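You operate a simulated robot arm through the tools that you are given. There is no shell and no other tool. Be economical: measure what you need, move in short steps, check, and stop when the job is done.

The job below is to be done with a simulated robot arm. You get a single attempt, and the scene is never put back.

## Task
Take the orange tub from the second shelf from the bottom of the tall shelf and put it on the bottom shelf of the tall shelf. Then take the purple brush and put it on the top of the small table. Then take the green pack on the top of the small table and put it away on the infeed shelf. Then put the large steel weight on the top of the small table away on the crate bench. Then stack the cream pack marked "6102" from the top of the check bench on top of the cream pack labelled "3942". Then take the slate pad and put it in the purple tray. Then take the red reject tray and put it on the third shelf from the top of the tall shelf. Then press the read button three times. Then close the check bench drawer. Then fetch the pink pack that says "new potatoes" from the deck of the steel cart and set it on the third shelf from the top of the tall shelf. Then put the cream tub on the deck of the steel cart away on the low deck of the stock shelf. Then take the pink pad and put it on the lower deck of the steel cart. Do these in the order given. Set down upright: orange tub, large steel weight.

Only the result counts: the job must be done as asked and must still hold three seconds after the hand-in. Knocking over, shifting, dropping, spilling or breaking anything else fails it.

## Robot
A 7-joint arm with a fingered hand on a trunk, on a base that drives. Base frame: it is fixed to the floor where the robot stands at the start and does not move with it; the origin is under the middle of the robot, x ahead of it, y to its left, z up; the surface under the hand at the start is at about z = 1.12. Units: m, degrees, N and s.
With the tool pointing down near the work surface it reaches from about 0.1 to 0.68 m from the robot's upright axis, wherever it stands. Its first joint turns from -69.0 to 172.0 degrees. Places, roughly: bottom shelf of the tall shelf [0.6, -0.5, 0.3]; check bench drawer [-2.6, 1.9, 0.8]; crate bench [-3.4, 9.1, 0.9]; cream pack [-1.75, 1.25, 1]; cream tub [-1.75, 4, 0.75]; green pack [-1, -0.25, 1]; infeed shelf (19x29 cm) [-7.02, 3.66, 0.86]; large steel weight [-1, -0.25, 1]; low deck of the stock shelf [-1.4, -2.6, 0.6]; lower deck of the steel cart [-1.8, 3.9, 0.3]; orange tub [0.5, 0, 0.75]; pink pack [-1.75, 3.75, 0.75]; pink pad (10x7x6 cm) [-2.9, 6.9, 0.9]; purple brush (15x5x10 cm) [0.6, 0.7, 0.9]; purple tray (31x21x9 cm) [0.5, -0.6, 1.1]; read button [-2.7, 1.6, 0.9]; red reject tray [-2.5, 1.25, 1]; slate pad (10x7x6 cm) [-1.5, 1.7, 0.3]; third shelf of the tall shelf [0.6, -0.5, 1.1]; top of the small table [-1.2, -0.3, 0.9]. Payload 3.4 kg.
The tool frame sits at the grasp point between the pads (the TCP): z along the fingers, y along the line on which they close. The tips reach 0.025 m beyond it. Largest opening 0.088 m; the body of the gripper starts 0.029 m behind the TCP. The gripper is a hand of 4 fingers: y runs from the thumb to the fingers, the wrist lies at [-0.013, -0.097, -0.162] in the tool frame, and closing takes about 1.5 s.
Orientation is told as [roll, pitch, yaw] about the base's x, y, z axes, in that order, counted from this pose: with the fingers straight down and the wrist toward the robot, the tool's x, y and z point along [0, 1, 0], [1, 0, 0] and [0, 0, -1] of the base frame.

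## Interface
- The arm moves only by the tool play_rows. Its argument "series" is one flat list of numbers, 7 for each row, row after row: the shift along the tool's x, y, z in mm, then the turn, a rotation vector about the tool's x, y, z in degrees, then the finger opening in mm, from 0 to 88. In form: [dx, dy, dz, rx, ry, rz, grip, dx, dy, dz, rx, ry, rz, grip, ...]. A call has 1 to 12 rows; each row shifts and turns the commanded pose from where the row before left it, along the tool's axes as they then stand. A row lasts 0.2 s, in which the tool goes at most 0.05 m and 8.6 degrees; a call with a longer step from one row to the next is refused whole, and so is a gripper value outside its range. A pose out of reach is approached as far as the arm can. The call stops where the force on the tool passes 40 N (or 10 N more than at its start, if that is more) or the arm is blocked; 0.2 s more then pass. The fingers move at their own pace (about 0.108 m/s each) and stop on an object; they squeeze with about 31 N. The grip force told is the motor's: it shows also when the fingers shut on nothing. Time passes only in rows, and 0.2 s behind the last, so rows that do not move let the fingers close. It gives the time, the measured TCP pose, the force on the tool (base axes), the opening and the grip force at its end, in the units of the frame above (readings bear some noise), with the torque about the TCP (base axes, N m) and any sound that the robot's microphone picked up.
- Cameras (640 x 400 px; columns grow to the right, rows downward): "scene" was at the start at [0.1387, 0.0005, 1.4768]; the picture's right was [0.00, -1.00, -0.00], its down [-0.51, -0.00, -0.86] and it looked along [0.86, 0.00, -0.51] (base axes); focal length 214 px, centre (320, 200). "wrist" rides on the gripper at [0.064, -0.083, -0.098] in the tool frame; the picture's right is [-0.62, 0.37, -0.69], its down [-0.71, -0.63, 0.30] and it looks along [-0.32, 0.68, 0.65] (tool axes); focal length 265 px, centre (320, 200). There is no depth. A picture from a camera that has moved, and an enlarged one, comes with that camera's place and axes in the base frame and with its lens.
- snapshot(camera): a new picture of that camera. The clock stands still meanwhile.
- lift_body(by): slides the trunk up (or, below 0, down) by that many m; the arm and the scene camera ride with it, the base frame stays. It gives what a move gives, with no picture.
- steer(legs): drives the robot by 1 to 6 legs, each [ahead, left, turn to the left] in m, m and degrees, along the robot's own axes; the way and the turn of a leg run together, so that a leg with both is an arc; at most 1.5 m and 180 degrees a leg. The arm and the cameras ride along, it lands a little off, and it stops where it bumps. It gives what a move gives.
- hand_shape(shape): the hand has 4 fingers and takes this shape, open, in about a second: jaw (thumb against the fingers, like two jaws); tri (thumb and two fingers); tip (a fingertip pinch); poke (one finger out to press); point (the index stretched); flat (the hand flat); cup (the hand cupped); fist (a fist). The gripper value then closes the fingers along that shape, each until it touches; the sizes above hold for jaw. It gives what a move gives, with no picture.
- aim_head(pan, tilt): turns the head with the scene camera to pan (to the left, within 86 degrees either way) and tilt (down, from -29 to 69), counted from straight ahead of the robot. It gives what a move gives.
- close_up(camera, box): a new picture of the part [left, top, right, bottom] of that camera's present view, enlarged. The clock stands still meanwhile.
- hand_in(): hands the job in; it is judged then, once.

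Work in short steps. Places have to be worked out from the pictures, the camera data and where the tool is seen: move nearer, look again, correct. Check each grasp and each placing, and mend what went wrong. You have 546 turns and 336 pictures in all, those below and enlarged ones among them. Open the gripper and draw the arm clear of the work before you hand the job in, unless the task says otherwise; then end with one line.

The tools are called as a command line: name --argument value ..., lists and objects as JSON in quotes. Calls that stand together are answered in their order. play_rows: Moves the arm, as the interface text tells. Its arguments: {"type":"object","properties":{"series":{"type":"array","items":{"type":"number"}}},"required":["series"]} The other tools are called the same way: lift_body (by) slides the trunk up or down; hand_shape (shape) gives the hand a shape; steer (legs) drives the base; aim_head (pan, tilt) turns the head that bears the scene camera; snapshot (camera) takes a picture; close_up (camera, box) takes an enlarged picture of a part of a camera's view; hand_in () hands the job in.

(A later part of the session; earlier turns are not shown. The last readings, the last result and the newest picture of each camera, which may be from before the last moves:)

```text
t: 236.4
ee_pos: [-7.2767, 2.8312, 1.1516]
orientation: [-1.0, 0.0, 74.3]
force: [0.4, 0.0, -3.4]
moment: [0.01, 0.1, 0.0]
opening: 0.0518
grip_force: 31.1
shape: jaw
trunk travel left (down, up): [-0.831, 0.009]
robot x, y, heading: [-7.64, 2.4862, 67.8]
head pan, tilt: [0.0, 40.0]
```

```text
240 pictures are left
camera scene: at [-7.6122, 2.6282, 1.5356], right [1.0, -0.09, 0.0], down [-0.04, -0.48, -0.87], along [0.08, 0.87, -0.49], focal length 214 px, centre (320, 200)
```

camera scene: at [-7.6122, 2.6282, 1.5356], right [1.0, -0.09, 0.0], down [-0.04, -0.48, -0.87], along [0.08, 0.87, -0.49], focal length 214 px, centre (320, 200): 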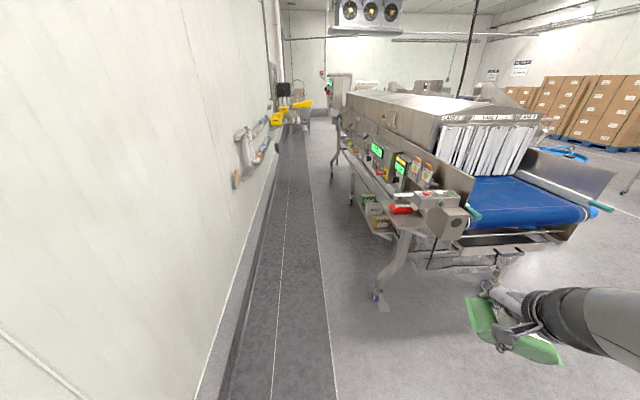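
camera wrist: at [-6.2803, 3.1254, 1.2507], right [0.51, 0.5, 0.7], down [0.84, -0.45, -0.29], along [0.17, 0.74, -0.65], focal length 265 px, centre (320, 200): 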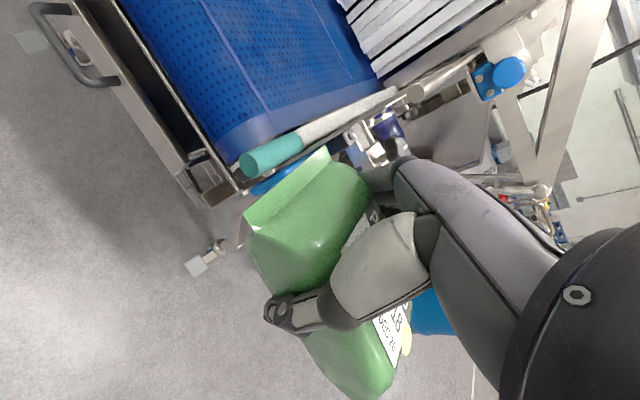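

Blocked again — probably the bin near the wall behind me. Move off to the east and then turn to check.

steer --legs '[[0.15, -0.3, 0]]'

steer --legs '[[0, 0, 70]]'

aim_head --pan 70 --tilt 35

snapshot --camera "scene"

```text
t: 238.6
ee_pos: [-6.9297, 2.8501, 1.1518]
orientation: [-0.9, 0.0, 74.5]
force: [0.0, 0.3, -4.2]
moment: [0.04, 0.07, 0.0]
opening: 0.0517
grip_force: 30.1
shape: jaw
trunk travel left (down, up): [-0.831, 0.009]
robot x, y, heading: [-7.2925, 2.5089, 67.9]
head pan, tilt: [0.0, 40.0]
```

```text
t: 242.1
ee_pos: [-7.4924, 2.9641, 1.1521]
orientation: [-0.9, -0.1, 144.7]
force: [0.4, -0.5, -3.7]
moment: [-0.05, 0.08, -0.01]
opening: 0.0518
grip_force: 31.3
shape: jaw
trunk travel left (down, up): [-0.831, 0.009]
robot x, y, heading: [-7.2903, 2.5093, 138.3]
head pan, tilt: [0.0, 40.0]
```

```text
t: 243.5
ee_pos: [-7.4918, 2.9642, 1.1516]
orientation: [-0.9, -0.1, 144.7]
force: [0.3, -0.4, -3.9]
moment: [-0.06, 0.06, -0.04]
opening: 0.0516
grip_force: 31.2
shape: jaw
trunk travel left (down, up): [-0.831, 0.009]
robot x, y, heading: [-7.2934, 2.5111, 138.4]
head pan, tilt: [70.0, 35.0]
```

```text
239 pictures are left
camera scene: at [-7.409, 2.5019, 1.5263], right [-0.47, 0.88, 0.0], down [0.51, 0.27, -0.82], along [-0.72, -0.39, -0.57], focal length 214 px, centre (320, 200)
```

scene: 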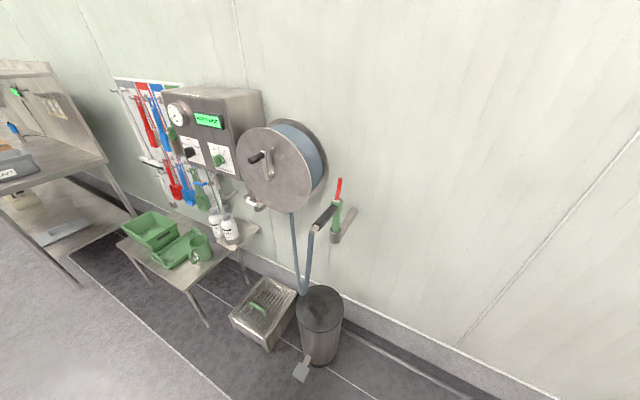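

Bin stands fine. Turn right to heading −15° here in the open, then crab back into the aisle.

steer --legs '[[0, 0, -153.4]]'

steer --legs '[[-0.44, 0.13, 0]]'

aim_head --pan 50 --tilt 35

snapshot --camera "scene"

```text
t: 250.2
ee_pos: [-6.9037, 2.1973, 1.1519]
orientation: [-0.9, -0.1, -7.6]
force: [0.4, -0.4, -3.9]
moment: [0.11, -0.01, 0.02]
opening: 0.0513
grip_force: 30.4
shape: jaw
trunk travel left (down, up): [-0.831, 0.009]
robot x, y, heading: [-7.2922, 2.509, -14.3]
head pan, tilt: [70.0, 35.0]
```

```text
t: 252.9
ee_pos: [-7.3041, 2.4306, 1.1513]
orientation: [-0.9, -0.1, -8.1]
force: [-0.9, -0.6, -3.4]
moment: [0.1, 0.0, 0.02]
opening: 0.0512
grip_force: 30.8
shape: jaw
trunk travel left (down, up): [-0.831, 0.009]
robot x, y, heading: [-7.6871, 2.7453, -14.7]
head pan, tilt: [70.0, 35.0]
```

```text
t: 253.8
ee_pos: [-7.3039, 2.4317, 1.1516]
orientation: [-0.9, -0.1, -8.1]
force: [0.4, -0.5, -4.2]
moment: [0.11, -0.06, -0.01]
opening: 0.0514
grip_force: 31.5
shape: jaw
trunk travel left (down, up): [-0.831, 0.009]
robot x, y, heading: [-7.6877, 2.7458, -14.7]
head pan, tilt: [50.0, 35.0]
```

```text
238 pictures are left
camera scene: at [-7.5698, 2.7832, 1.5263], right [0.58, -0.81, 0.0], down [-0.47, -0.33, -0.82], along [0.67, 0.48, -0.57], focal length 214 px, centre (320, 200)
```

scene: 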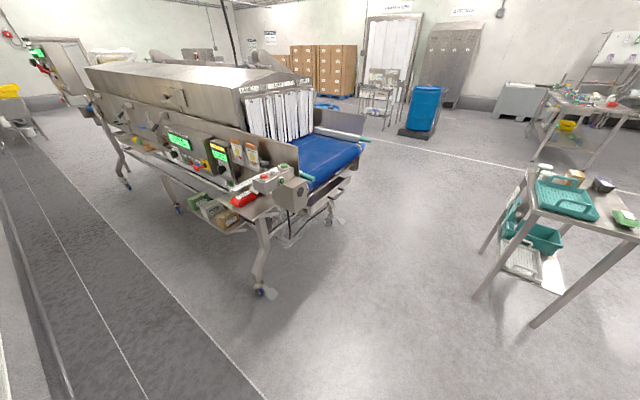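

Enlarge the shelf from here, then crab north halfway.

close_up --camera "scene" --box '[170, 150, 330, 260]'

steer --legs '[[-0.155, 0.58, 0]]'

aim_head --pan 35 --tilt 40

snapshot --camera "scene"

```text
3.64 times, centred on (250, 205) of scene
camera zoom: at [-7.5698, 2.7832, 1.5263], right [0.58, -0.81, 0.0], down [-0.47, -0.33, -0.82], along [0.67, 0.48, -0.57], focal length 780 px, centre (574, 182)
```

zoom: 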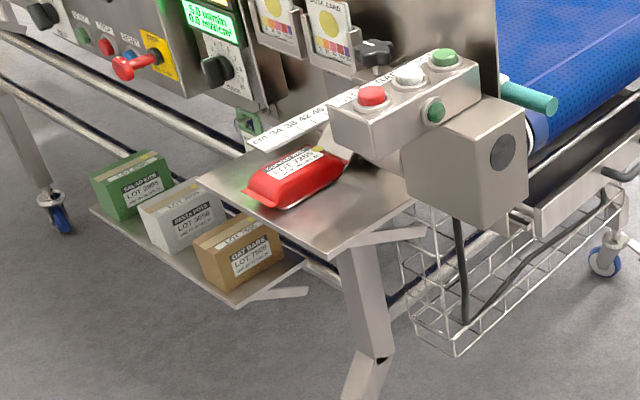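

```text
t: 257.1
ee_pos: [-7.3082, 3.0248, 1.1508]
orientation: [-0.9, 0.0, -8.6]
force: [0.4, 0.2, -4.8]
moment: [0.09, -0.02, 0.03]
opening: 0.0514
grip_force: 31.6
shape: jaw
trunk travel left (down, up): [-0.831, 0.009]
robot x, y, heading: [-7.688, 3.3401, -15.0]
head pan, tilt: [50.0, 35.0]
```

```text
t: 257.9
ee_pos: [-7.3085, 3.0231, 1.1515]
orientation: [-0.9, 0.0, -8.6]
force: [0.7, 0.5, -4.2]
moment: [0.09, -0.02, -0.01]
opening: 0.0514
grip_force: 30.9
shape: jaw
trunk travel left (down, up): [-0.831, 0.009]
robot x, y, heading: [-7.6892, 3.3405, -14.8]
head pan, tilt: [35.0, 40.0]
```

```text
236 pictures are left
camera scene: at [-7.5633, 3.3597, 1.5201], right [0.36, -0.93, 0.0], down [-0.59, -0.23, -0.78], along [0.72, 0.28, -0.63], focal length 214 px, centre (320, 200)
```

scene: 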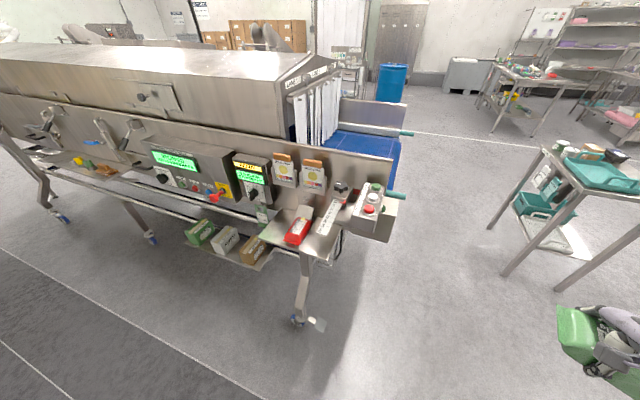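

close_up --camera "scene" --box '[240, 160, 420, 290]'

```text
3.08 times, centred on (330, 225) of scene
camera zoom: at [-7.5633, 3.3597, 1.5201], right [0.36, -0.93, 0.0], down [-0.59, -0.23, -0.78], along [0.72, 0.28, -0.63], focal length 660 px, centre (289, 123)
```

zoom: 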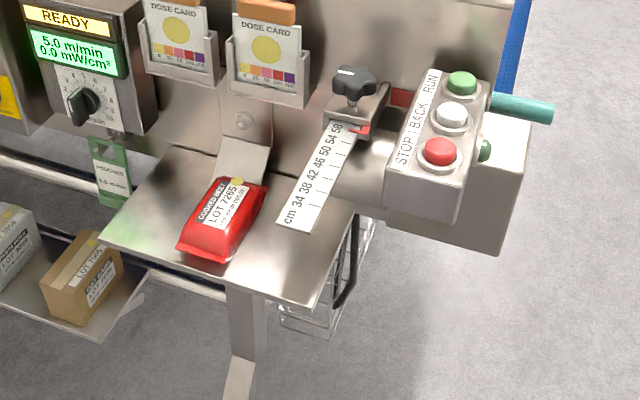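

The free strip on the shelf is the northern one, y≈3.685–3.77, long in x (19 cm). The pack's long axis must lie along x, so the closing line must be along y. I test turning the hand clockwise in place.

play_rows --series '[0, 0, 0, 0, 0, 8, 20, 0, 0, 0, 0, 0, 8, 20, 0, 0, 0, 0, 0, 8, 20, 0, 0, 0, 0, 0, 8, 20, 0, 0, 0, 0, 0, 8, 20, 0, 0, 0, 0, 0, 8, 20, 0, 0, 0, 0, 0, 8, 20, 0, 0, 0, 0, 0, 8, 20, 0, 0, 0, 0, 0, 0, 20]'

aim_head --pan -40 --tilt 35

snapshot --camera "scene"

```text
t: 259.9
ee_pos: [-7.3026, 3.0204, 1.1487]
orientation: [0.4, -0.3, -72.6]
force: [0.3, 0.4, -4.3]
moment: [0.0, -0.06, -0.01]
opening: 0.0512
grip_force: 31.4
shape: jaw
out of reach, approached as far as the arm can: row 3, 4
trunk travel left (down, up): [-0.831, 0.009]
robot x, y, heading: [-7.6934, 3.343, -15.0]
head pan, tilt: [35.0, 40.0]
```

```text
t: 261.4
ee_pos: [-7.3043, 3.0174, 1.1467]
orientation: [0.1, -0.1, -72.9]
force: [-0.2, 0.5, -4.2]
moment: [0.02, -0.09, -0.01]
opening: 0.0515
grip_force: 31.0
shape: jaw
trunk travel left (down, up): [-0.831, 0.009]
robot x, y, heading: [-7.6902, 3.3434, -15.1]
head pan, tilt: [-40.0, 35.0]
```

```text
234 pictures are left
camera scene: at [-7.5533, 3.3396, 1.5339], right [0.12, -0.99, 0.0], down [-0.5, -0.06, -0.87], along [0.86, 0.1, -0.5], focal length 214 px, centre (320, 200)
```

scene: 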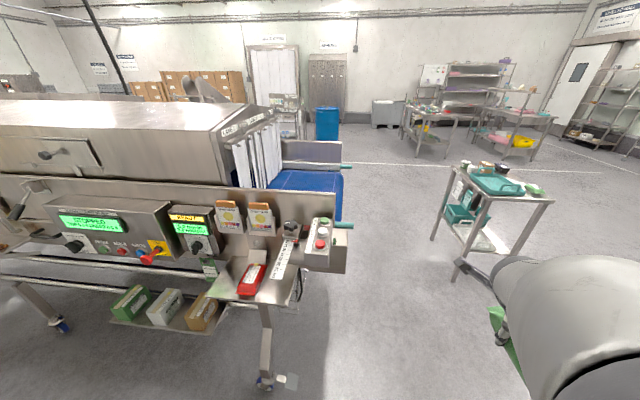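

It rotated (base yaw −73°). The upper arm seems to obstruct the head turning right; I return the head to the left and check the arm layout.

aim_head --pan 10 --tilt 50

snapshot --camera "scene"

snapshot --camera "wrist"

```text
t: 262.6
ee_pos: [-7.304, 3.0182, 1.1464]
orientation: [0.2, -0.1, -72.8]
force: [0.3, 0.4, -3.6]
moment: [0.02, -0.14, -0.03]
opening: 0.0512
grip_force: 30.9
shape: jaw
trunk travel left (down, up): [-0.831, 0.009]
robot x, y, heading: [-7.6911, 3.3444, -15.2]
head pan, tilt: [10.0, 50.0]
```

```text
233 pictures are left
camera scene: at [-7.5532, 3.3393, 1.534], right [0.12, -0.99, 0.0], down [-0.5, -0.06, -0.87], along [0.86, 0.1, -0.5], focal length 214 px, centre (320, 200)
```

scene: 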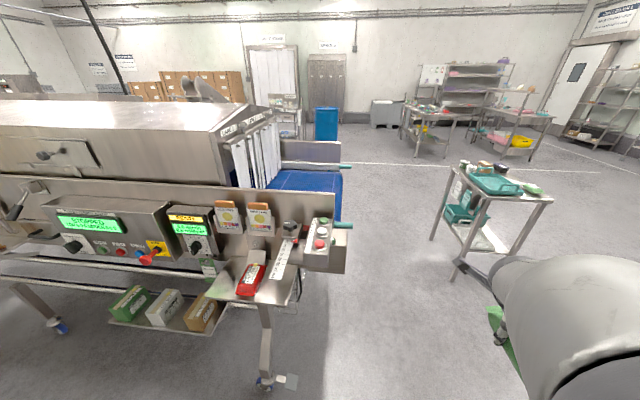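

```text
232 pictures are left
camera wrist: at [-7.2673, 3.1159, 1.2449], right [-0.48, -0.53, 0.69], down [-0.87, 0.39, -0.31], along [-0.11, -0.75, -0.65], focal length 265 px, centre (320, 200)
```

wrist: 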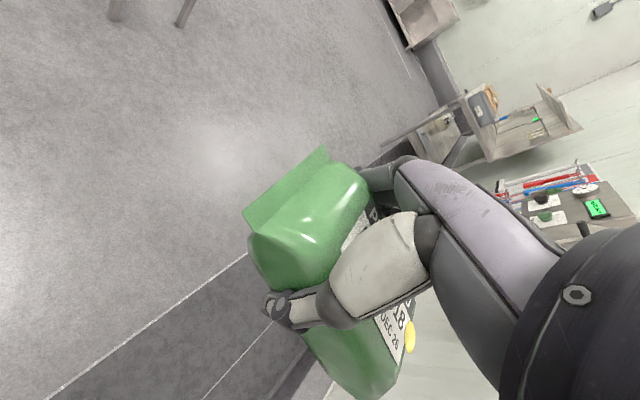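

The elbow crowds the head. Extend the hand 12 cm ahead to relieve this and re-aim.

play_rows --series '[34, 21, 0, 0, 0, 0, 20, 34, 21, 0, 0, 0, 0, 20, 34, 21, 0, 0, 0, 0, 20, 0, 0, 0, 0, 0, 0, 20]'

aim_head --pan -10 --tilt 45

snapshot --camera "scene"

```text
t: 263.6
ee_pos: [-7.1906, 2.9835, 1.1493]
orientation: [1.3, 0.5, -73.7]
force: [-0.3, 0.5, -3.7]
moment: [0.04, -0.09, 0.01]
opening: 0.0512
grip_force: 31.3
shape: jaw
trunk travel left (down, up): [-0.831, 0.009]
robot x, y, heading: [-7.6933, 3.3438, -15.1]
head pan, tilt: [10.0, 50.0]
```

```text
t: 264.4
ee_pos: [-7.1922, 2.9811, 1.1468]
orientation: [0.8, 0.6, -74.0]
force: [0.0, 0.1, -4.2]
moment: [-0.01, -0.08, 0.02]
opening: 0.0514
grip_force: 31.2
shape: jaw
trunk travel left (down, up): [-0.831, 0.009]
robot x, y, heading: [-7.6925, 3.3461, -15.2]
head pan, tilt: [-10.0, 45.0]
```

```text
231 pictures are left
camera scene: at [-7.5689, 3.2941, 1.5114], right [-0.42, -0.91, 0.0], down [-0.64, 0.3, -0.71], along [0.64, -0.3, -0.71], focal length 214 px, centre (320, 200)
```

scene: 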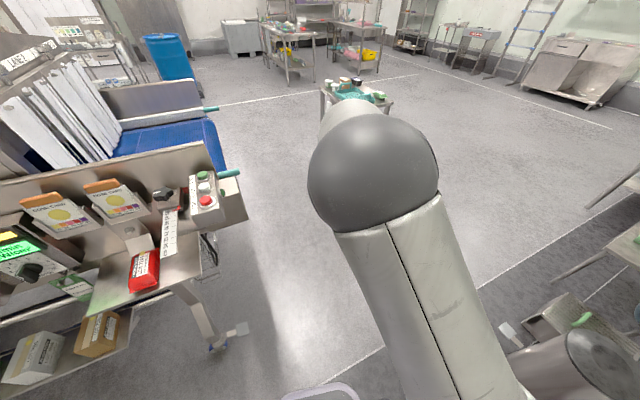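

The elbow is now up and the forearm comes down to the hand: good for the shelf. Turn the hand the remaining 16° so the closing line is along y.

play_rows --series '[0, 0, 0, 0, 0, 8, 20, 0, 0, 0, 0, 0, 8, 20, 0, 0, 0, 0, 0, 0, 20]'

steer --legs '[[-0.15, 0.55, 0]]'

aim_head --pan 0 --tilt 45

snapshot --camera "scene"

```text
t: 265.2
ee_pos: [-7.1939, 2.9755, 1.1447]
orientation: [0.6, 1.4, -90.6]
force: [0.6, -0.9, -4.3]
moment: [0.0, -0.09, 0.05]
opening: 0.0512
grip_force: 31.0
shape: jaw
trunk travel left (down, up): [-0.831, 0.009]
robot x, y, heading: [-7.6893, 3.3403, -15.0]
head pan, tilt: [-10.0, 45.0]
```

```text
t: 268.4
ee_pos: [-7.1961, 3.532, 1.1437]
orientation: [0.2, 1.4, -90.5]
force: [0.3, 0.1, -4.5]
moment: [0.0, -0.12, -0.01]
opening: 0.0512
grip_force: 32.1
shape: jaw
trunk travel left (down, up): [-0.831, 0.009]
robot x, y, heading: [-7.6931, 3.8955, -15.1]
head pan, tilt: [-10.0, 45.0]
```

```text
t: 269.1
ee_pos: [-7.1966, 3.5301, 1.1429]
orientation: [0.4, 1.5, -90.7]
force: [-1.0, 0.0, -4.1]
moment: [-0.05, -0.11, 0.01]
opening: 0.0513
grip_force: 31.4
shape: jaw
trunk travel left (down, up): [-0.831, 0.009]
robot x, y, heading: [-7.6948, 3.8961, -15.1]
head pan, tilt: [0.0, 45.0]
```

```text
230 pictures are left
camera scene: at [-7.5679, 3.8636, 1.5114], right [-0.26, -0.97, 0.0], down [-0.68, 0.19, -0.71], along [0.68, -0.18, -0.71], focal length 214 px, centre (320, 200)
```

scene: 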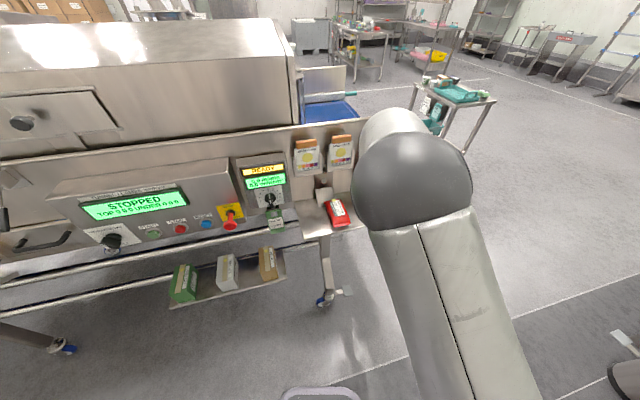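

Line up: target TCP (-7.055, 3.74) over the free strip. Drive there at height and check.

steer --legs '[[0, 0.24, 0], [0.08, 0, 0]]'

snapshot --camera "scene"

snapshot --camera "wrist"

```text
t: 271.6
ee_pos: [-7.0574, 3.7459, 1.1434]
orientation: [0.4, 1.5, -90.8]
force: [-0.1, 0.6, -4.7]
moment: [0.0, -0.11, 0.02]
opening: 0.0512
grip_force: 31.1
shape: jaw
trunk travel left (down, up): [-0.831, 0.009]
robot x, y, heading: [-7.5562, 4.1132, -15.0]
head pan, tilt: [0.0, 45.0]
```

```text
229 pictures are left
camera scene: at [-7.4267, 4.0789, 1.5114], right [-0.26, -0.97, 0.0], down [-0.68, 0.18, -0.71], along [0.68, -0.18, -0.71], focal length 214 px, centre (320, 200)
```

scene: 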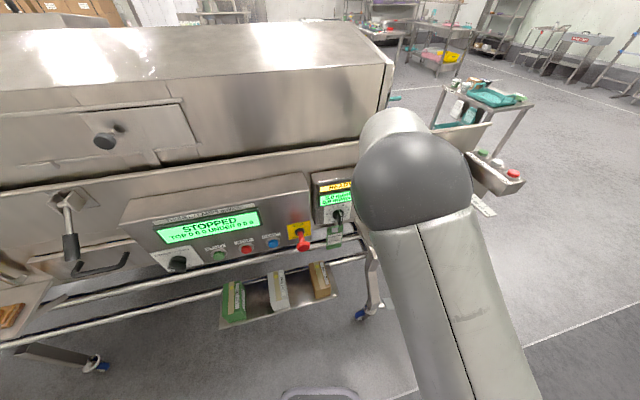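

```text
228 pictures are left
camera wrist: at [-6.9924, 3.8246, 1.244], right [-0.63, -0.38, 0.68], down [-0.7, 0.65, -0.29], along [-0.33, -0.66, -0.67], focal length 265 px, centre (320, 200)
```

wrist: 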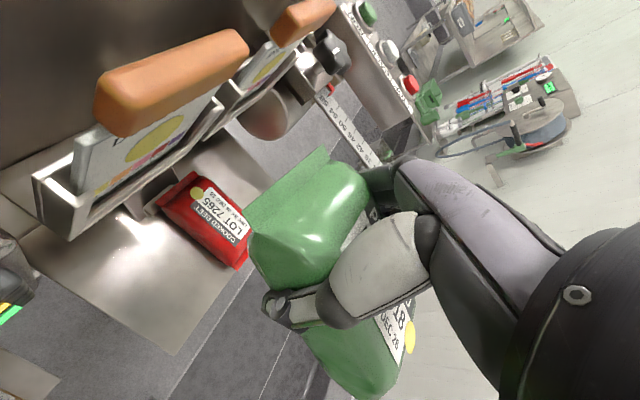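

Plate north edge y≈3.79, red pack's north edge y≈3.68: TCP y 3.745 is good. Shift 2 cm west for clearance from the panels and lower the trunk 0.15.

play_rows --series '[-20, 0, 0, 0, 0, 0, 20, 0, 0, 0, 0, 0, 0, 20]'

lift_body --by -0.15

snapshot --camera "wrist"

snapshot --camera "scene"

```text
t: 272.2
ee_pos: [-7.0807, 3.7369, 1.1344]
orientation: [-0.1, 2.8, -92.0]
force: [0.6, 0.2, -4.8]
moment: [-0.06, -0.08, 0.01]
opening: 0.0514
grip_force: 30.9
shape: jaw
trunk travel left (down, up): [-0.831, 0.009]
robot x, y, heading: [-7.5534, 4.1123, -15.0]
head pan, tilt: [0.0, 45.0]
```

```text
t: 273.9
ee_pos: [-7.0807, 3.7385, 0.9905]
orientation: [0.7, 2.9, -91.8]
force: [-0.7, -0.4, -4.0]
moment: [0.03, -0.1, 0.02]
opening: 0.0513
grip_force: 31.1
shape: jaw
trunk travel left (down, up): [-0.681, 0.159]
robot x, y, heading: [-7.5514, 4.1159, -15.1]
head pan, tilt: [0.0, 45.0]
```

```text
227 pictures are left
camera wrist: at [-7.0157, 3.8138, 1.0937], right [-0.64, -0.38, 0.67], down [-0.69, 0.67, -0.28], along [-0.34, -0.64, -0.69], focal length 265 px, centre (320, 200)
```

wrist: 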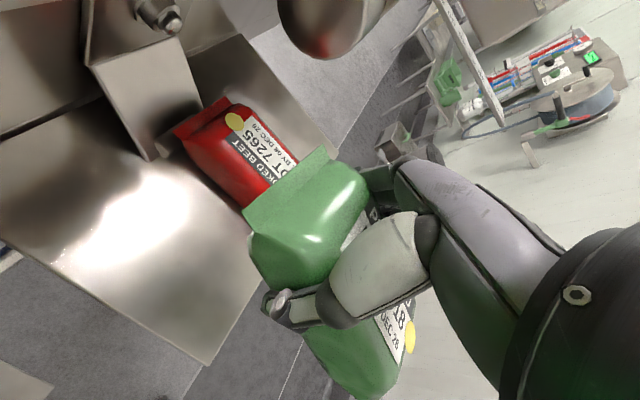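

```text
226 pictures are left
camera scene: at [-7.4273, 4.0787, 1.3615], right [-0.26, -0.97, 0.0], down [-0.68, 0.18, -0.71], along [0.68, -0.18, -0.71], focal length 214 px, centre (320, 200)
```

scene: 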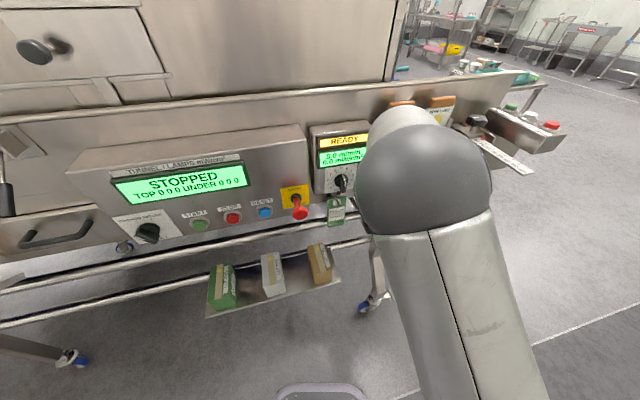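

Shift 1.5 cm back toward the machine and 0.6 cm north, then lower with the trunk to just above the plate.

play_rows --series '[15, -6, 0, 0, 0, 0, 20, 0, 0, 0, 0, 0, 0, 20]'

lift_body --by -0.06

snapshot --camera "wrist"

```text
t: 274.5
ee_pos: [-7.0651, 3.7427, 0.9906]
orientation: [0.8, 3.1, -91.8]
force: [0.0, 0.0, -4.1]
moment: [-0.01, -0.09, 0.01]
opening: 0.0514
grip_force: 30.2
shape: jaw
trunk travel left (down, up): [-0.681, 0.159]
robot x, y, heading: [-7.5514, 4.1127, -15.2]
head pan, tilt: [0.0, 45.0]
```

```text
t: 275.5
ee_pos: [-7.0669, 3.741, 0.9289]
orientation: [0.4, 2.7, -92.0]
force: [-0.5, 0.2, -3.9]
moment: [0.0, -0.07, -0.01]
opening: 0.0514
grip_force: 31.0
shape: jaw
trunk travel left (down, up): [-0.621, 0.219]
robot x, y, heading: [-7.554, 4.1148, -15.0]
head pan, tilt: [0.0, 45.0]
```

```text
225 pictures are left
camera wrist: at [-7.0011, 3.816, 1.0319], right [-0.64, -0.38, 0.67], down [-0.69, 0.67, -0.28], along [-0.34, -0.64, -0.69], focal length 265 px, centre (320, 200)
```

wrist: 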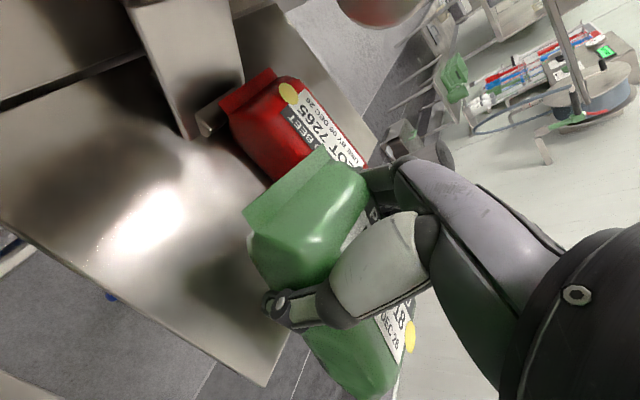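

The pack sits off-centre in the hand (its centre ~3.5 cm west of the TCP). I move 1.5 cm nearer the machine, lower to contact, and will then regrip further west and slide it in.

play_rows --series '[16, 0, 0, 0, 0, 0, 20, 0, 0, 8, 0, 0, 0, 20, 0, 0, 6, 0, 0, 0, 20, 0, 0, 4, 0, 0, 0, 20, 0, 0, 0, 0, 0, 0, 20]'

snapshot --camera "wrist"

```text
t: 276.5
ee_pos: [-7.0586, 3.7451, 0.9229]
orientation: [1.6, 2.4, -91.8]
force: [-35.5, 10.8, 9.6]
moment: [-0.14, -5.4, 4.12]
opening: 0.051
grip_force: 31.0
shape: jaw
trunk travel left (down, up): [-0.621, 0.219]
robot x, y, heading: [-7.5543, 4.1138, -15.0]
head pan, tilt: [0.0, 45.0]
stopped in row 4: the force on the tool passed its limit at 73 N (the readings are from after the stop); the commanded pose is now the measured one
```

```text
224 pictures are left
camera wrist: at [-6.9957, 3.82, 1.0266], right [-0.65, -0.38, 0.66], down [-0.68, 0.67, -0.3], along [-0.33, -0.65, -0.69], focal length 265 px, centre (320, 200)
```

wrist: 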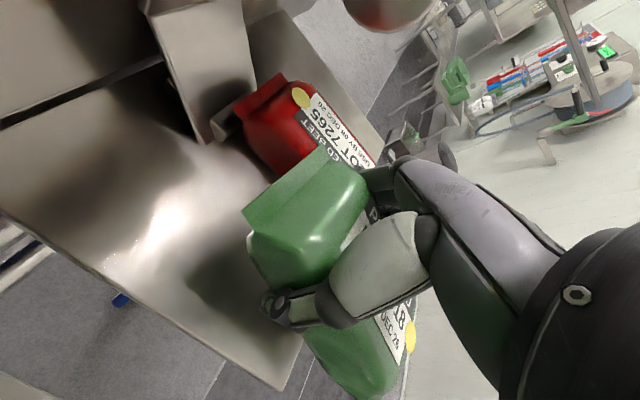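

Something at wrist height touched the panel. Back off west and up, then turn the hand ~18° which swings the wrist away from the panel.

play_rows --series '[-20, 0, -6, 0, 0, 0, 20, -10, 0, -8, 0, 0, 0, 20, 0, 0, 0, 0, 0, -6, 20, 0, 0, 0, 0, 0, -6, 20, 0, 0, 0, 0, 0, -6, 20, 0, 0, 0, 0, 0, 0, 20]'

snapshot --camera "wrist"

snapshot --camera "scene"

```text
t: 277.9
ee_pos: [-7.079, 3.7422, 0.929]
orientation: [2.0, 2.5, -73.8]
force: [-0.2, -0.4, -3.3]
moment: [0.04, -0.1, 0.01]
opening: 0.0511
grip_force: 31.2
shape: jaw
trunk travel left (down, up): [-0.621, 0.219]
robot x, y, heading: [-7.5519, 4.1176, -15.1]
head pan, tilt: [0.0, 45.0]
```

```text
223 pictures are left
camera wrist: at [-7.0431, 3.834, 1.033], right [-0.51, -0.56, 0.66], down [-0.86, 0.42, -0.3], along [-0.11, -0.71, -0.69], focal length 265 px, centre (320, 200)
```

wrist: 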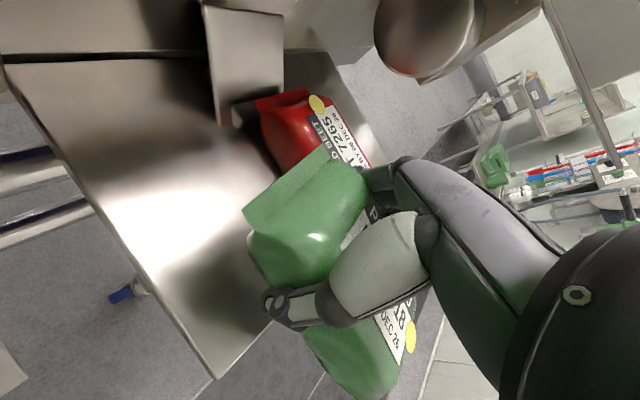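

```text
222 pictures are left
camera scene: at [-7.4275, 4.0783, 1.3013], right [-0.26, -0.97, 0.0], down [-0.68, 0.19, -0.71], along [0.68, -0.18, -0.71], focal length 214 px, centre (320, 200)
```

scene: 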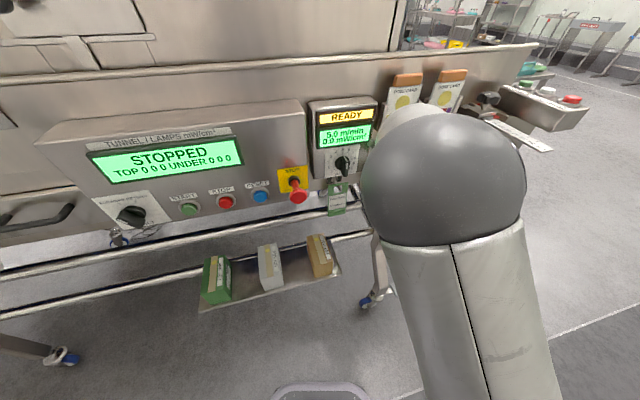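

Now slide along tool x ~4.7 cm toward the machine in small steps.

play_rows --series '[16, 0, 0, 0, 0, 0, 20, 16, 0, 0, 0, 0, 0, 20, 14, 0, 0, 0, 0, 0, 20, 0, 0, 0, 0, 0, 0, 20]'

snapshot --camera "wrist"

```text
t: 278.9
ee_pos: [-7.0386, 3.7507, 0.9314]
orientation: [2.4, 3.0, -74.6]
force: [-0.4, 0.4, -2.7]
moment: [-0.01, -0.14, 0.01]
opening: 0.0514
grip_force: 31.3
shape: jaw
trunk travel left (down, up): [-0.621, 0.219]
robot x, y, heading: [-7.5549, 4.1139, -15.2]
head pan, tilt: [0.0, 45.0]
```

```text
221 pictures are left
camera wrist: at [-7.0021, 3.84, 1.0361], right [-0.52, -0.56, 0.65], down [-0.85, 0.44, -0.3], along [-0.11, -0.7, -0.7], focal length 265 px, centre (320, 200)
```

wrist: 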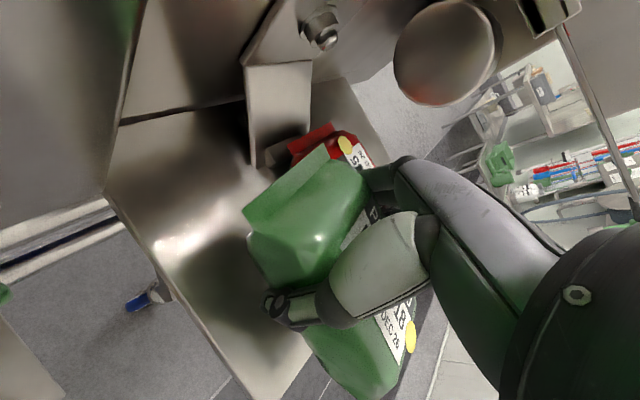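

Clear. Lower to contact.

play_rows --series '[0, 0, 8, 0, 0, 0, 20, 0, 0, 6, 0, 0, 0, 20, 0, 0, 5, 0, 0, 0, 20, 0, 0, 0, 0, 0, 0, 20]'

snapshot --camera "wrist"

```text
t: 279.9
ee_pos: [-7.0377, 3.7479, 0.9098]
orientation: [2.2, 3.1, -74.7]
force: [-0.1, -0.4, -4.5]
moment: [-0.01, -0.11, 0.04]
opening: 0.0514
grip_force: 30.7
shape: jaw
trunk travel left (down, up): [-0.621, 0.219]
robot x, y, heading: [-7.5537, 4.1085, -15.1]
head pan, tilt: [0.0, 45.0]
```

```text
220 pictures are left
camera wrist: at [-7.0007, 3.8385, 1.0148], right [-0.52, -0.56, 0.65], down [-0.85, 0.44, -0.3], along [-0.12, -0.7, -0.7], focal length 265 px, centre (320, 200)
```

wrist: 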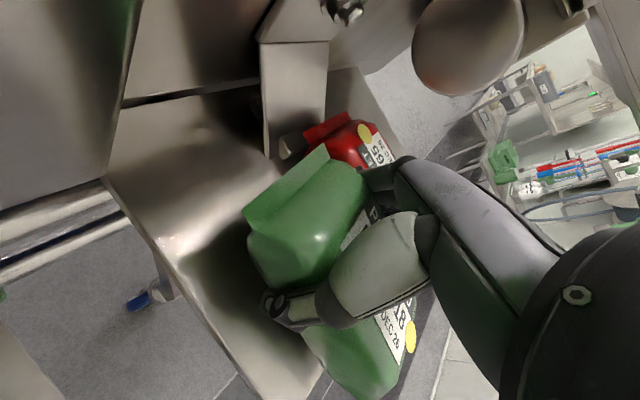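

play_rows --series '[0, 0, 4, 0, 0, 0, 20, 0, 0, 4, 0, 0, 0, 20, 0, 0, 4, 0, 0, 0, 20, 0, 0, 0, 0, 0, 0, 20]'

close_up --camera "wrist" --box '[220, 100, 460, 400]'

```text
t: 280.9
ee_pos: [-7.0381, 3.7479, 0.8972]
orientation: [2.4, 3.3, -75.0]
force: [1.5, -0.2, -0.4]
moment: [-0.09, 0.08, 0.01]
opening: 0.0512
grip_force: 31.5
shape: jaw
trunk travel left (down, up): [-0.621, 0.219]
robot x, y, heading: [-7.5532, 4.1118, -15.0]
head pan, tilt: [0.0, 45.0]
```

```text
1.33 times, centred on (340, 250) of wrist
camera zoom: at [-7.0006, 3.838, 1.0025], right [-0.52, -0.56, 0.64], down [-0.85, 0.44, -0.3], along [-0.12, -0.7, -0.71], focal length 354 px, centre (293, 133)
```

zoom: 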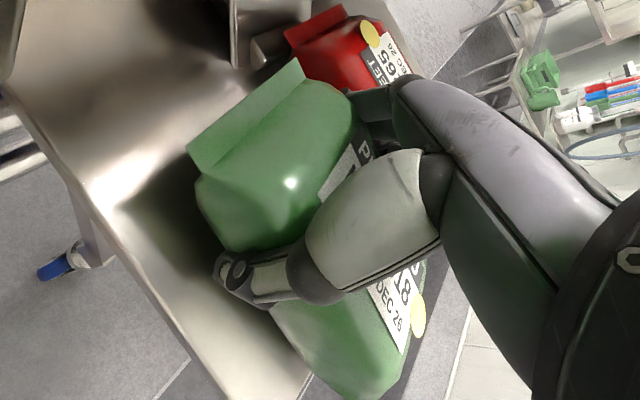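

Touching. One more millimetre, then open modestly.

play_rows --series '[0, 0, 2, 0, 0, 0, 20, 0, 0, 0, 0, 0, 0, 56, 0, 0, 0, 0, 0, 0, 62, 0, 0, 0, 0, 0, 0, 66, 0, 0, 0, 0, 0, 0, 66]'

snapshot --camera "wrist"

```text
t: 282.1
ee_pos: [-7.0396, 3.7477, 0.8948]
orientation: [2.1, 3.2, -75.2]
force: [-0.4, 0.1, 0.2]
moment: [0.0, 0.03, 0.01]
opening: 0.0655
grip_force: 0.1
shape: jaw
trunk travel left (down, up): [-0.621, 0.219]
robot x, y, heading: [-7.5543, 4.1165, -15.0]
head pan, tilt: [0.0, 45.0]
```

```text
218 pictures are left
camera wrist: at [-7.0016, 3.8366, 1.0004], right [-0.52, -0.56, 0.65], down [-0.85, 0.45, -0.3], along [-0.12, -0.7, -0.7], focal length 265 px, centre (320, 200)
```

wrist: 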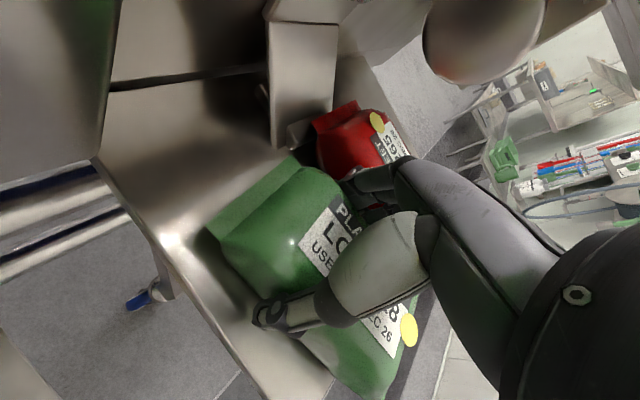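

Pack rests on the shelf. Raise straight up and check.

lift_body --by 0.1

lift_body --by 0.1

snapshot --camera "wrist"

```text
t: 283.4
ee_pos: [-7.0397, 3.7487, 0.994]
orientation: [2.2, 3.2, -74.9]
force: [-0.1, 0.4, 0.1]
moment: [0.0, -0.02, 0.03]
opening: 0.0658
grip_force: 0.1
shape: jaw
trunk travel left (down, up): [-0.721, 0.119]
robot x, y, heading: [-7.5506, 4.1136, -14.9]
head pan, tilt: [0.0, 45.0]
```

```text
t: 284.8
ee_pos: [-7.0388, 3.7469, 1.094]
orientation: [2.2, 3.3, -74.9]
force: [0.0, -0.4, 0.2]
moment: [-0.01, -0.01, 0.0]
opening: 0.0662
grip_force: 0.1
shape: jaw
trunk travel left (down, up): [-0.821, 0.019]
robot x, y, heading: [-7.5522, 4.1115, -15.2]
head pan, tilt: [0.0, 45.0]
```

```text
217 pictures are left
camera wrist: at [-7.0012, 3.8374, 1.1998], right [-0.52, -0.56, 0.65], down [-0.85, 0.44, -0.29], along [-0.12, -0.7, -0.7], focal length 265 px, centre (320, 200)
```

wrist: 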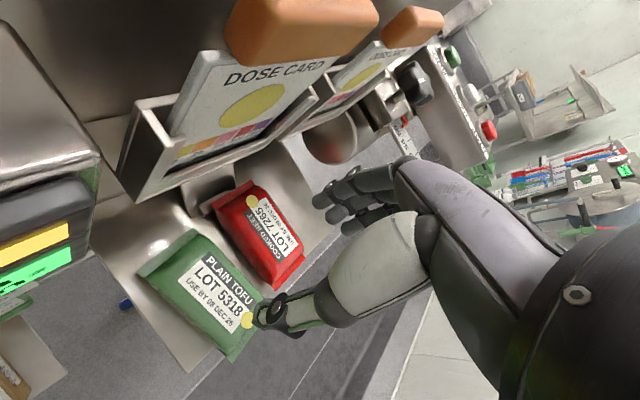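

Green pack lies on the shelf, the red one undisturbed. Withdraw west, then crab south out of the aisle.

steer --legs '[[-0.155, -0.04, 0], [0.19, -0.7, 0], [0.19, -0.7, 0]]'

aim_head --pan 60 --tilt 30

snapshot --camera "scene"

```text
t: 293.2
ee_pos: [-7.1776, 2.3236, 1.0939]
orientation: [2.2, 3.3, -74.4]
force: [-0.3, 0.3, -0.2]
moment: [0.0, -0.01, -0.01]
opening: 0.0657
grip_force: 0.0
shape: jaw
trunk travel left (down, up): [-0.821, 0.019]
robot x, y, heading: [-7.6973, 2.6799, -14.8]
head pan, tilt: [0.0, 45.0]
```

```text
t: 294.5
ee_pos: [-7.178, 2.3222, 1.0936]
orientation: [2.2, 3.7, -74.7]
force: [0.5, -0.4, 0.3]
moment: [-0.03, -0.03, 0.02]
opening: 0.066
grip_force: 0.1
shape: jaw
trunk travel left (down, up): [-0.821, 0.019]
robot x, y, heading: [-7.6932, 2.6854, -14.6]
head pan, tilt: [60.0, 30.0]
```

```text
216 pictures are left
camera scene: at [-7.5849, 2.7358, 1.5241], right [0.71, -0.7, 0.0], down [-0.35, -0.36, -0.87], along [0.61, 0.62, -0.5], focal length 214 px, centre (320, 200)
```

scene: 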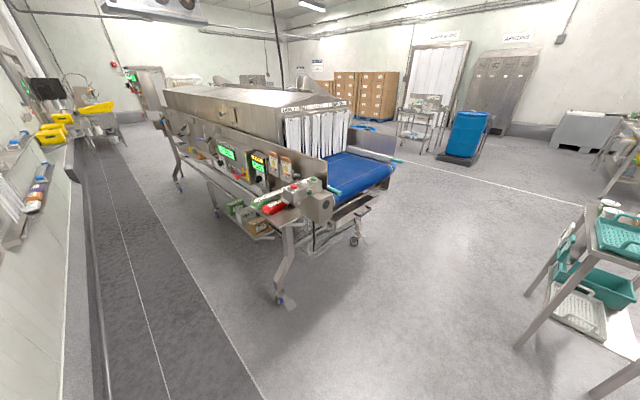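

Next the steel weight. Drive back east: along y≈2.85, diagonal to the aisle, through to the east end.

steer --legs '[[0, 0.17, 14.6], [1.3, 0, 0], [1.2, 0, 0], [0.95, -1.15, 0], [0.95, -1.15, 0]]'

aim_head --pan 20 --tilt 20

snapshot --camera "scene"

```text
t: 321.9
ee_pos: [-2.769, 0.1419, 1.0939]
orientation: [2.4, 3.6, -63.5]
force: [0.1, 0.3, -0.2]
moment: [0.02, 0.03, -0.01]
opening: 0.0657
grip_force: 0.0
shape: jaw
trunk travel left (down, up): [-0.821, 0.019]
robot x, y, heading: [-3.3513, 0.3953, -3.3]
head pan, tilt: [60.0, 30.0]
```

```text
t: 322.9
ee_pos: [-2.7698, 0.1416, 1.0944]
orientation: [2.4, 3.7, -63.4]
force: [-0.5, 0.8, 0.4]
moment: [-0.01, 0.0, -0.02]
opening: 0.0659
grip_force: 0.0
shape: jaw
trunk travel left (down, up): [-0.821, 0.019]
robot x, y, heading: [-3.3459, 0.3929, -3.4]
head pan, tilt: [20.0, 20.0]
```

```text
215 pictures are left
camera scene: at [-3.2095, 0.4196, 1.5401], right [0.29, -0.96, 0.0], down [-0.33, -0.1, -0.94], along [0.9, 0.27, -0.34], focal length 214 px, centre (320, 200)
```

scene: 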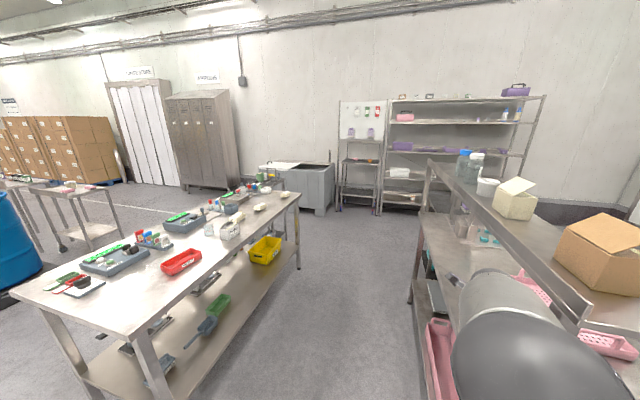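

Shift north in the aisle (away from the south bench's upper shelf), and rotate the hand back to its straight orientation.

steer --legs '[[0, 0.33, 3.4]]'

play_rows --series '[0, 0, 0, 0, 0, -8, 66, 0, 0, 0, 0, 0, -8, 66, 0, 0, 0, 0, 0, -8, 66, 0, 0, 0, 0, 0, -8, 66, 0, 0, 0, 0, 0, -8, 66, 0, 0, 0, 0, 0, -8, 66, 0, 0, 0, 0, 0, -8, 66, 0, 0, 0, 0, 0, 0, 66]'

steer --legs '[[1.5, 0, 0], [1.5, 0, 0]]'

aim_head --pan 0 --tilt 30

snapshot --camera "scene"

```text
t: 325.1
ee_pos: [-2.7468, 0.502, 1.0935]
orientation: [2.5, 3.6, -60.1]
force: [0.1, -0.2, 0.3]
moment: [-0.01, -0.03, -0.03]
opening: 0.0658
grip_force: 0.1
shape: jaw
trunk travel left (down, up): [-0.821, 0.019]
robot x, y, heading: [-3.3389, 0.7224, 0.1]
head pan, tilt: [20.0, 20.0]
```

```text
t: 326.9
ee_pos: [-2.7465, 0.5026, 1.0952]
orientation: [4.3, 0.0, -4.1]
force: [-0.2, -0.3, -0.3]
moment: [-0.01, -0.04, 0.03]
opening: 0.0659
grip_force: 0.1
shape: jaw
trunk travel left (down, up): [-0.821, 0.019]
robot x, y, heading: [-3.3388, 0.72, 0.1]
head pan, tilt: [20.0, 20.0]
```

```text
t: 341.3
ee_pos: [0.2315, 0.5236, 1.0946]
orientation: [4.3, 0.1, -3.9]
force: [0.2, -0.3, 0.1]
moment: [-0.02, -0.02, 0.0]
opening: 0.0662
grip_force: 0.1
shape: jaw
trunk travel left (down, up): [-0.821, 0.019]
robot x, y, heading: [-0.3603, 0.7379, 0.2]
head pan, tilt: [20.0, 20.0]
```

```text
t: 342.1
ee_pos: [0.2304, 0.5241, 1.0934]
orientation: [4.5, 0.1, -3.8]
force: [0.5, 0.0, -0.6]
moment: [0.05, 0.0, -0.03]
opening: 0.066
grip_force: 0.1
shape: jaw
trunk travel left (down, up): [-0.821, 0.019]
robot x, y, heading: [-0.3603, 0.7414, 0.6]
head pan, tilt: [0.0, 30.0]
```

```text
214 pictures are left
camera scene: at [-0.2225, 0.7418, 1.5241], right [0.01, -1.0, 0.0], down [-0.5, 0.0, -0.87], along [0.87, 0.01, -0.5], focal length 214 px, centre (320, 200)
```

scene: 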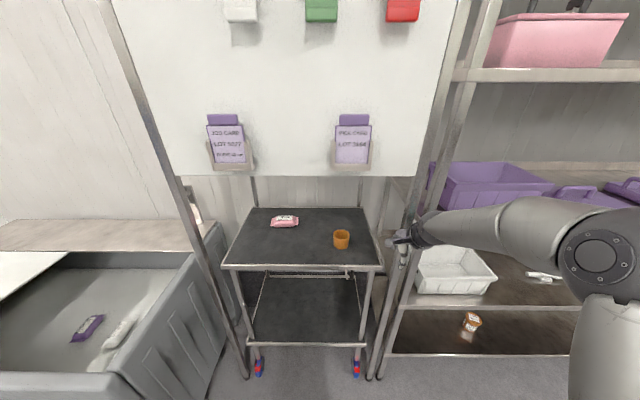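

All fine there. Go around to the table's east side again, facing west.

steer --legs '[[-0.08, 0, 0], [0, 0, -90], [1.22, 0, 0], [0, 0, -90]]'

aim_head --pan 0 --tilt 45

snapshot --camera "scene"

snapshot --camera "wrist"

```text
t: 356.6
ee_pos: [-1.0106, -0.3005, 1.0934]
orientation: [4.4, 0.2, 178.7]
force: [-0.2, 0.1, -0.3]
moment: [0.02, -0.01, -0.01]
opening: 0.0659
grip_force: 0.1
shape: jaw
trunk travel left (down, up): [-0.821, 0.019]
robot x, y, heading: [-0.4056, -0.4909, -177.2]
head pan, tilt: [0.0, 30.0]
```

```text
t: 357.3
ee_pos: [-1.01, -0.3005, 1.0937]
orientation: [4.4, 0.0, 178.7]
force: [-1.1, 0.1, -0.8]
moment: [-0.02, -0.03, 0.01]
opening: 0.0658
grip_force: 0.1
shape: jaw
trunk travel left (down, up): [-0.821, 0.019]
robot x, y, heading: [-0.407, -0.4893, -177.2]
head pan, tilt: [0.0, 45.0]
```

```text
213 pictures are left
camera scene: at [-0.5416, -0.4971, 1.5015], right [-0.05, 1.0, 0.0], down [0.71, 0.04, -0.71], along [-0.71, -0.04, -0.71], focal length 214 px, centre (320, 200)
```

scene: 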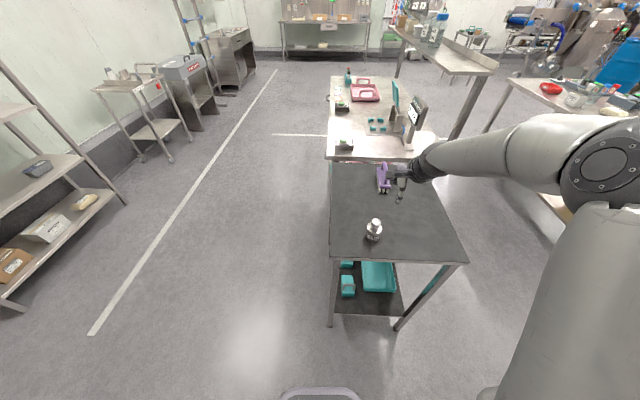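

```text
212 pictures are left
camera wrist: at [-0.9292, -0.3602, 1.1973], right [-0.35, 0.68, 0.64], down [0.65, 0.67, -0.36], along [-0.68, 0.29, -0.68], focal length 265 px, centre (320, 200)
```

wrist: 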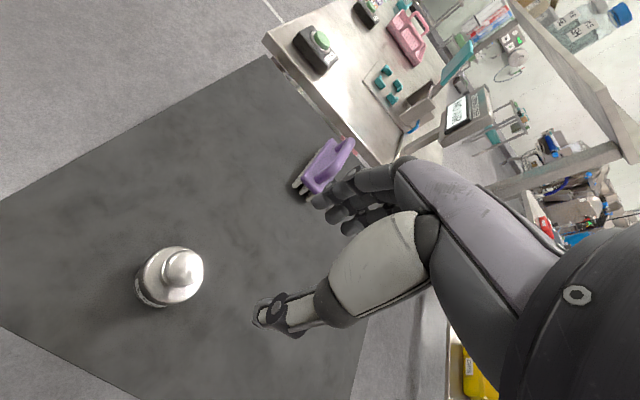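

close_up --camera "scene" --box '[345, 200, 405, 260]'

close_up --camera "wrist" --box '[100, 220, 240, 330]'

```text
6.67 times, centred on (375, 230) of scene
camera zoom: at [-0.5416, -0.4971, 1.5015], right [-0.05, 1.0, 0.0], down [0.71, 0.04, -0.71], along [-0.71, -0.04, -0.71], focal length 1430 px, centre (-47, 0)
```

zoom: 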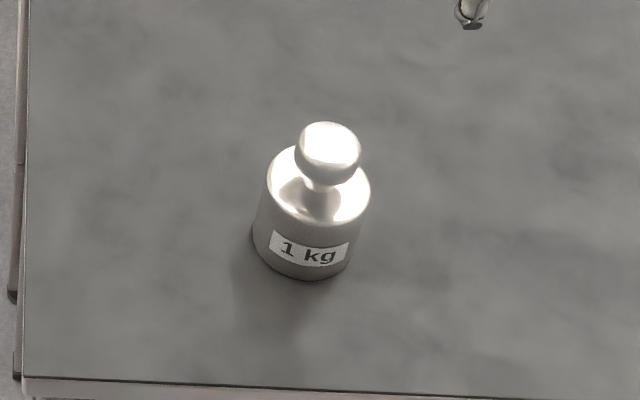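

```text
3.64 times, centred on (170, 275) of wrist
camera zoom: at [-0.9292, -0.3602, 1.1973], right [-0.35, 0.68, 0.64], down [0.65, 0.67, -0.36], along [-0.68, 0.29, -0.68], focal length 965 px, centre (866, -73)
```

zoom: 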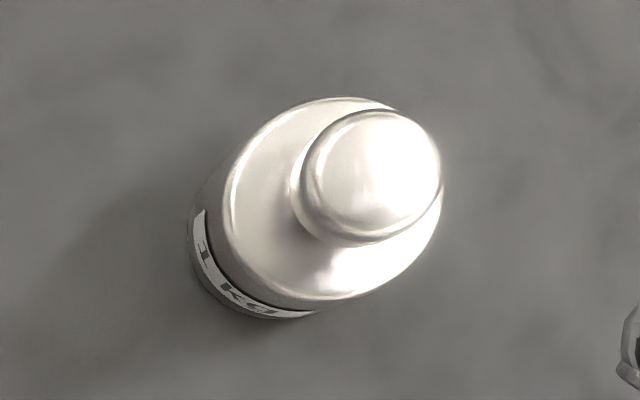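

The 1 kg weight has a knob ≈3.4 cm wide, top ≈0.935. I'll grip under the knob from above. Align and lower partway.

play_rows --series '[31, -7, 0, 0, 0, 0, 66, 0, 0, 0, 0, 4.4, 0, 66, 0, 0, 0, 0, 0, 0, 66]'

lift_body --by -0.1

snapshot --camera "wrist"

close_up --camera "scene" --box '[320, 140, 460, 260]'

```text
t: 358.1
ee_pos: [-1.0053, -0.3326, 1.0969]
orientation: [8.7, 0.1, 178.7]
force: [0.5, -1.3, 0.0]
moment: [0.03, 0.02, -0.04]
opening: 0.0658
grip_force: 0.0
shape: jaw
trunk travel left (down, up): [-0.821, 0.019]
robot x, y, heading: [-0.4136, -0.4852, -177.3]
head pan, tilt: [0.0, 45.0]
```

```text
t: 359.5
ee_pos: [-1.0049, -0.3315, 0.9954]
orientation: [8.6, 0.0, 178.7]
force: [0.4, 0.7, 0.1]
moment: [-0.02, -0.02, -0.02]
opening: 0.066
grip_force: 0.1
shape: jaw
trunk travel left (down, up): [-0.721, 0.119]
robot x, y, heading: [-0.4124, -0.4888, -176.9]
head pan, tilt: [0.0, 45.0]
```

```text
209 pictures are left
camera wrist: at [-0.9232, -0.3824, 1.1037], right [-0.35, 0.73, 0.59], down [0.65, 0.65, -0.41], along [-0.68, 0.24, -0.7], focal length 265 px, centre (320, 200)
```

wrist: 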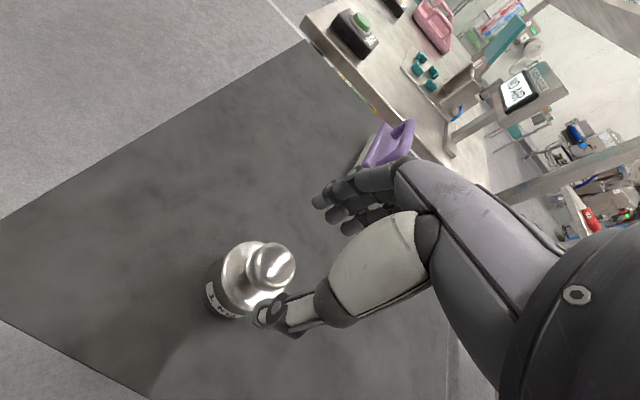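

```text
3.33 times, centred on (390, 200) of scene
camera zoom: at [-0.5414, -0.4972, 1.4015], right [-0.05, 1.0, 0.0], down [0.71, 0.04, -0.71], along [-0.71, -0.04, -0.71], focal length 715 px, centre (87, 200)
```

zoom: 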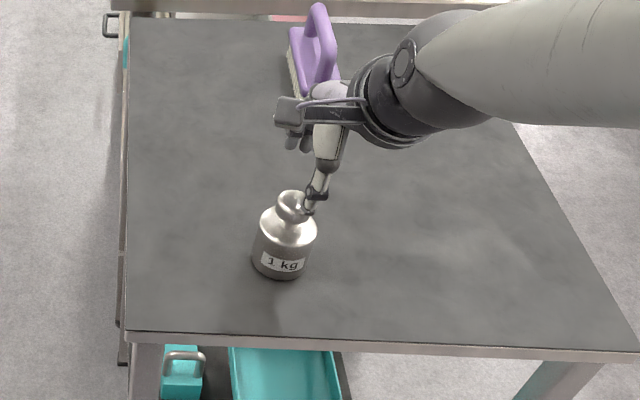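

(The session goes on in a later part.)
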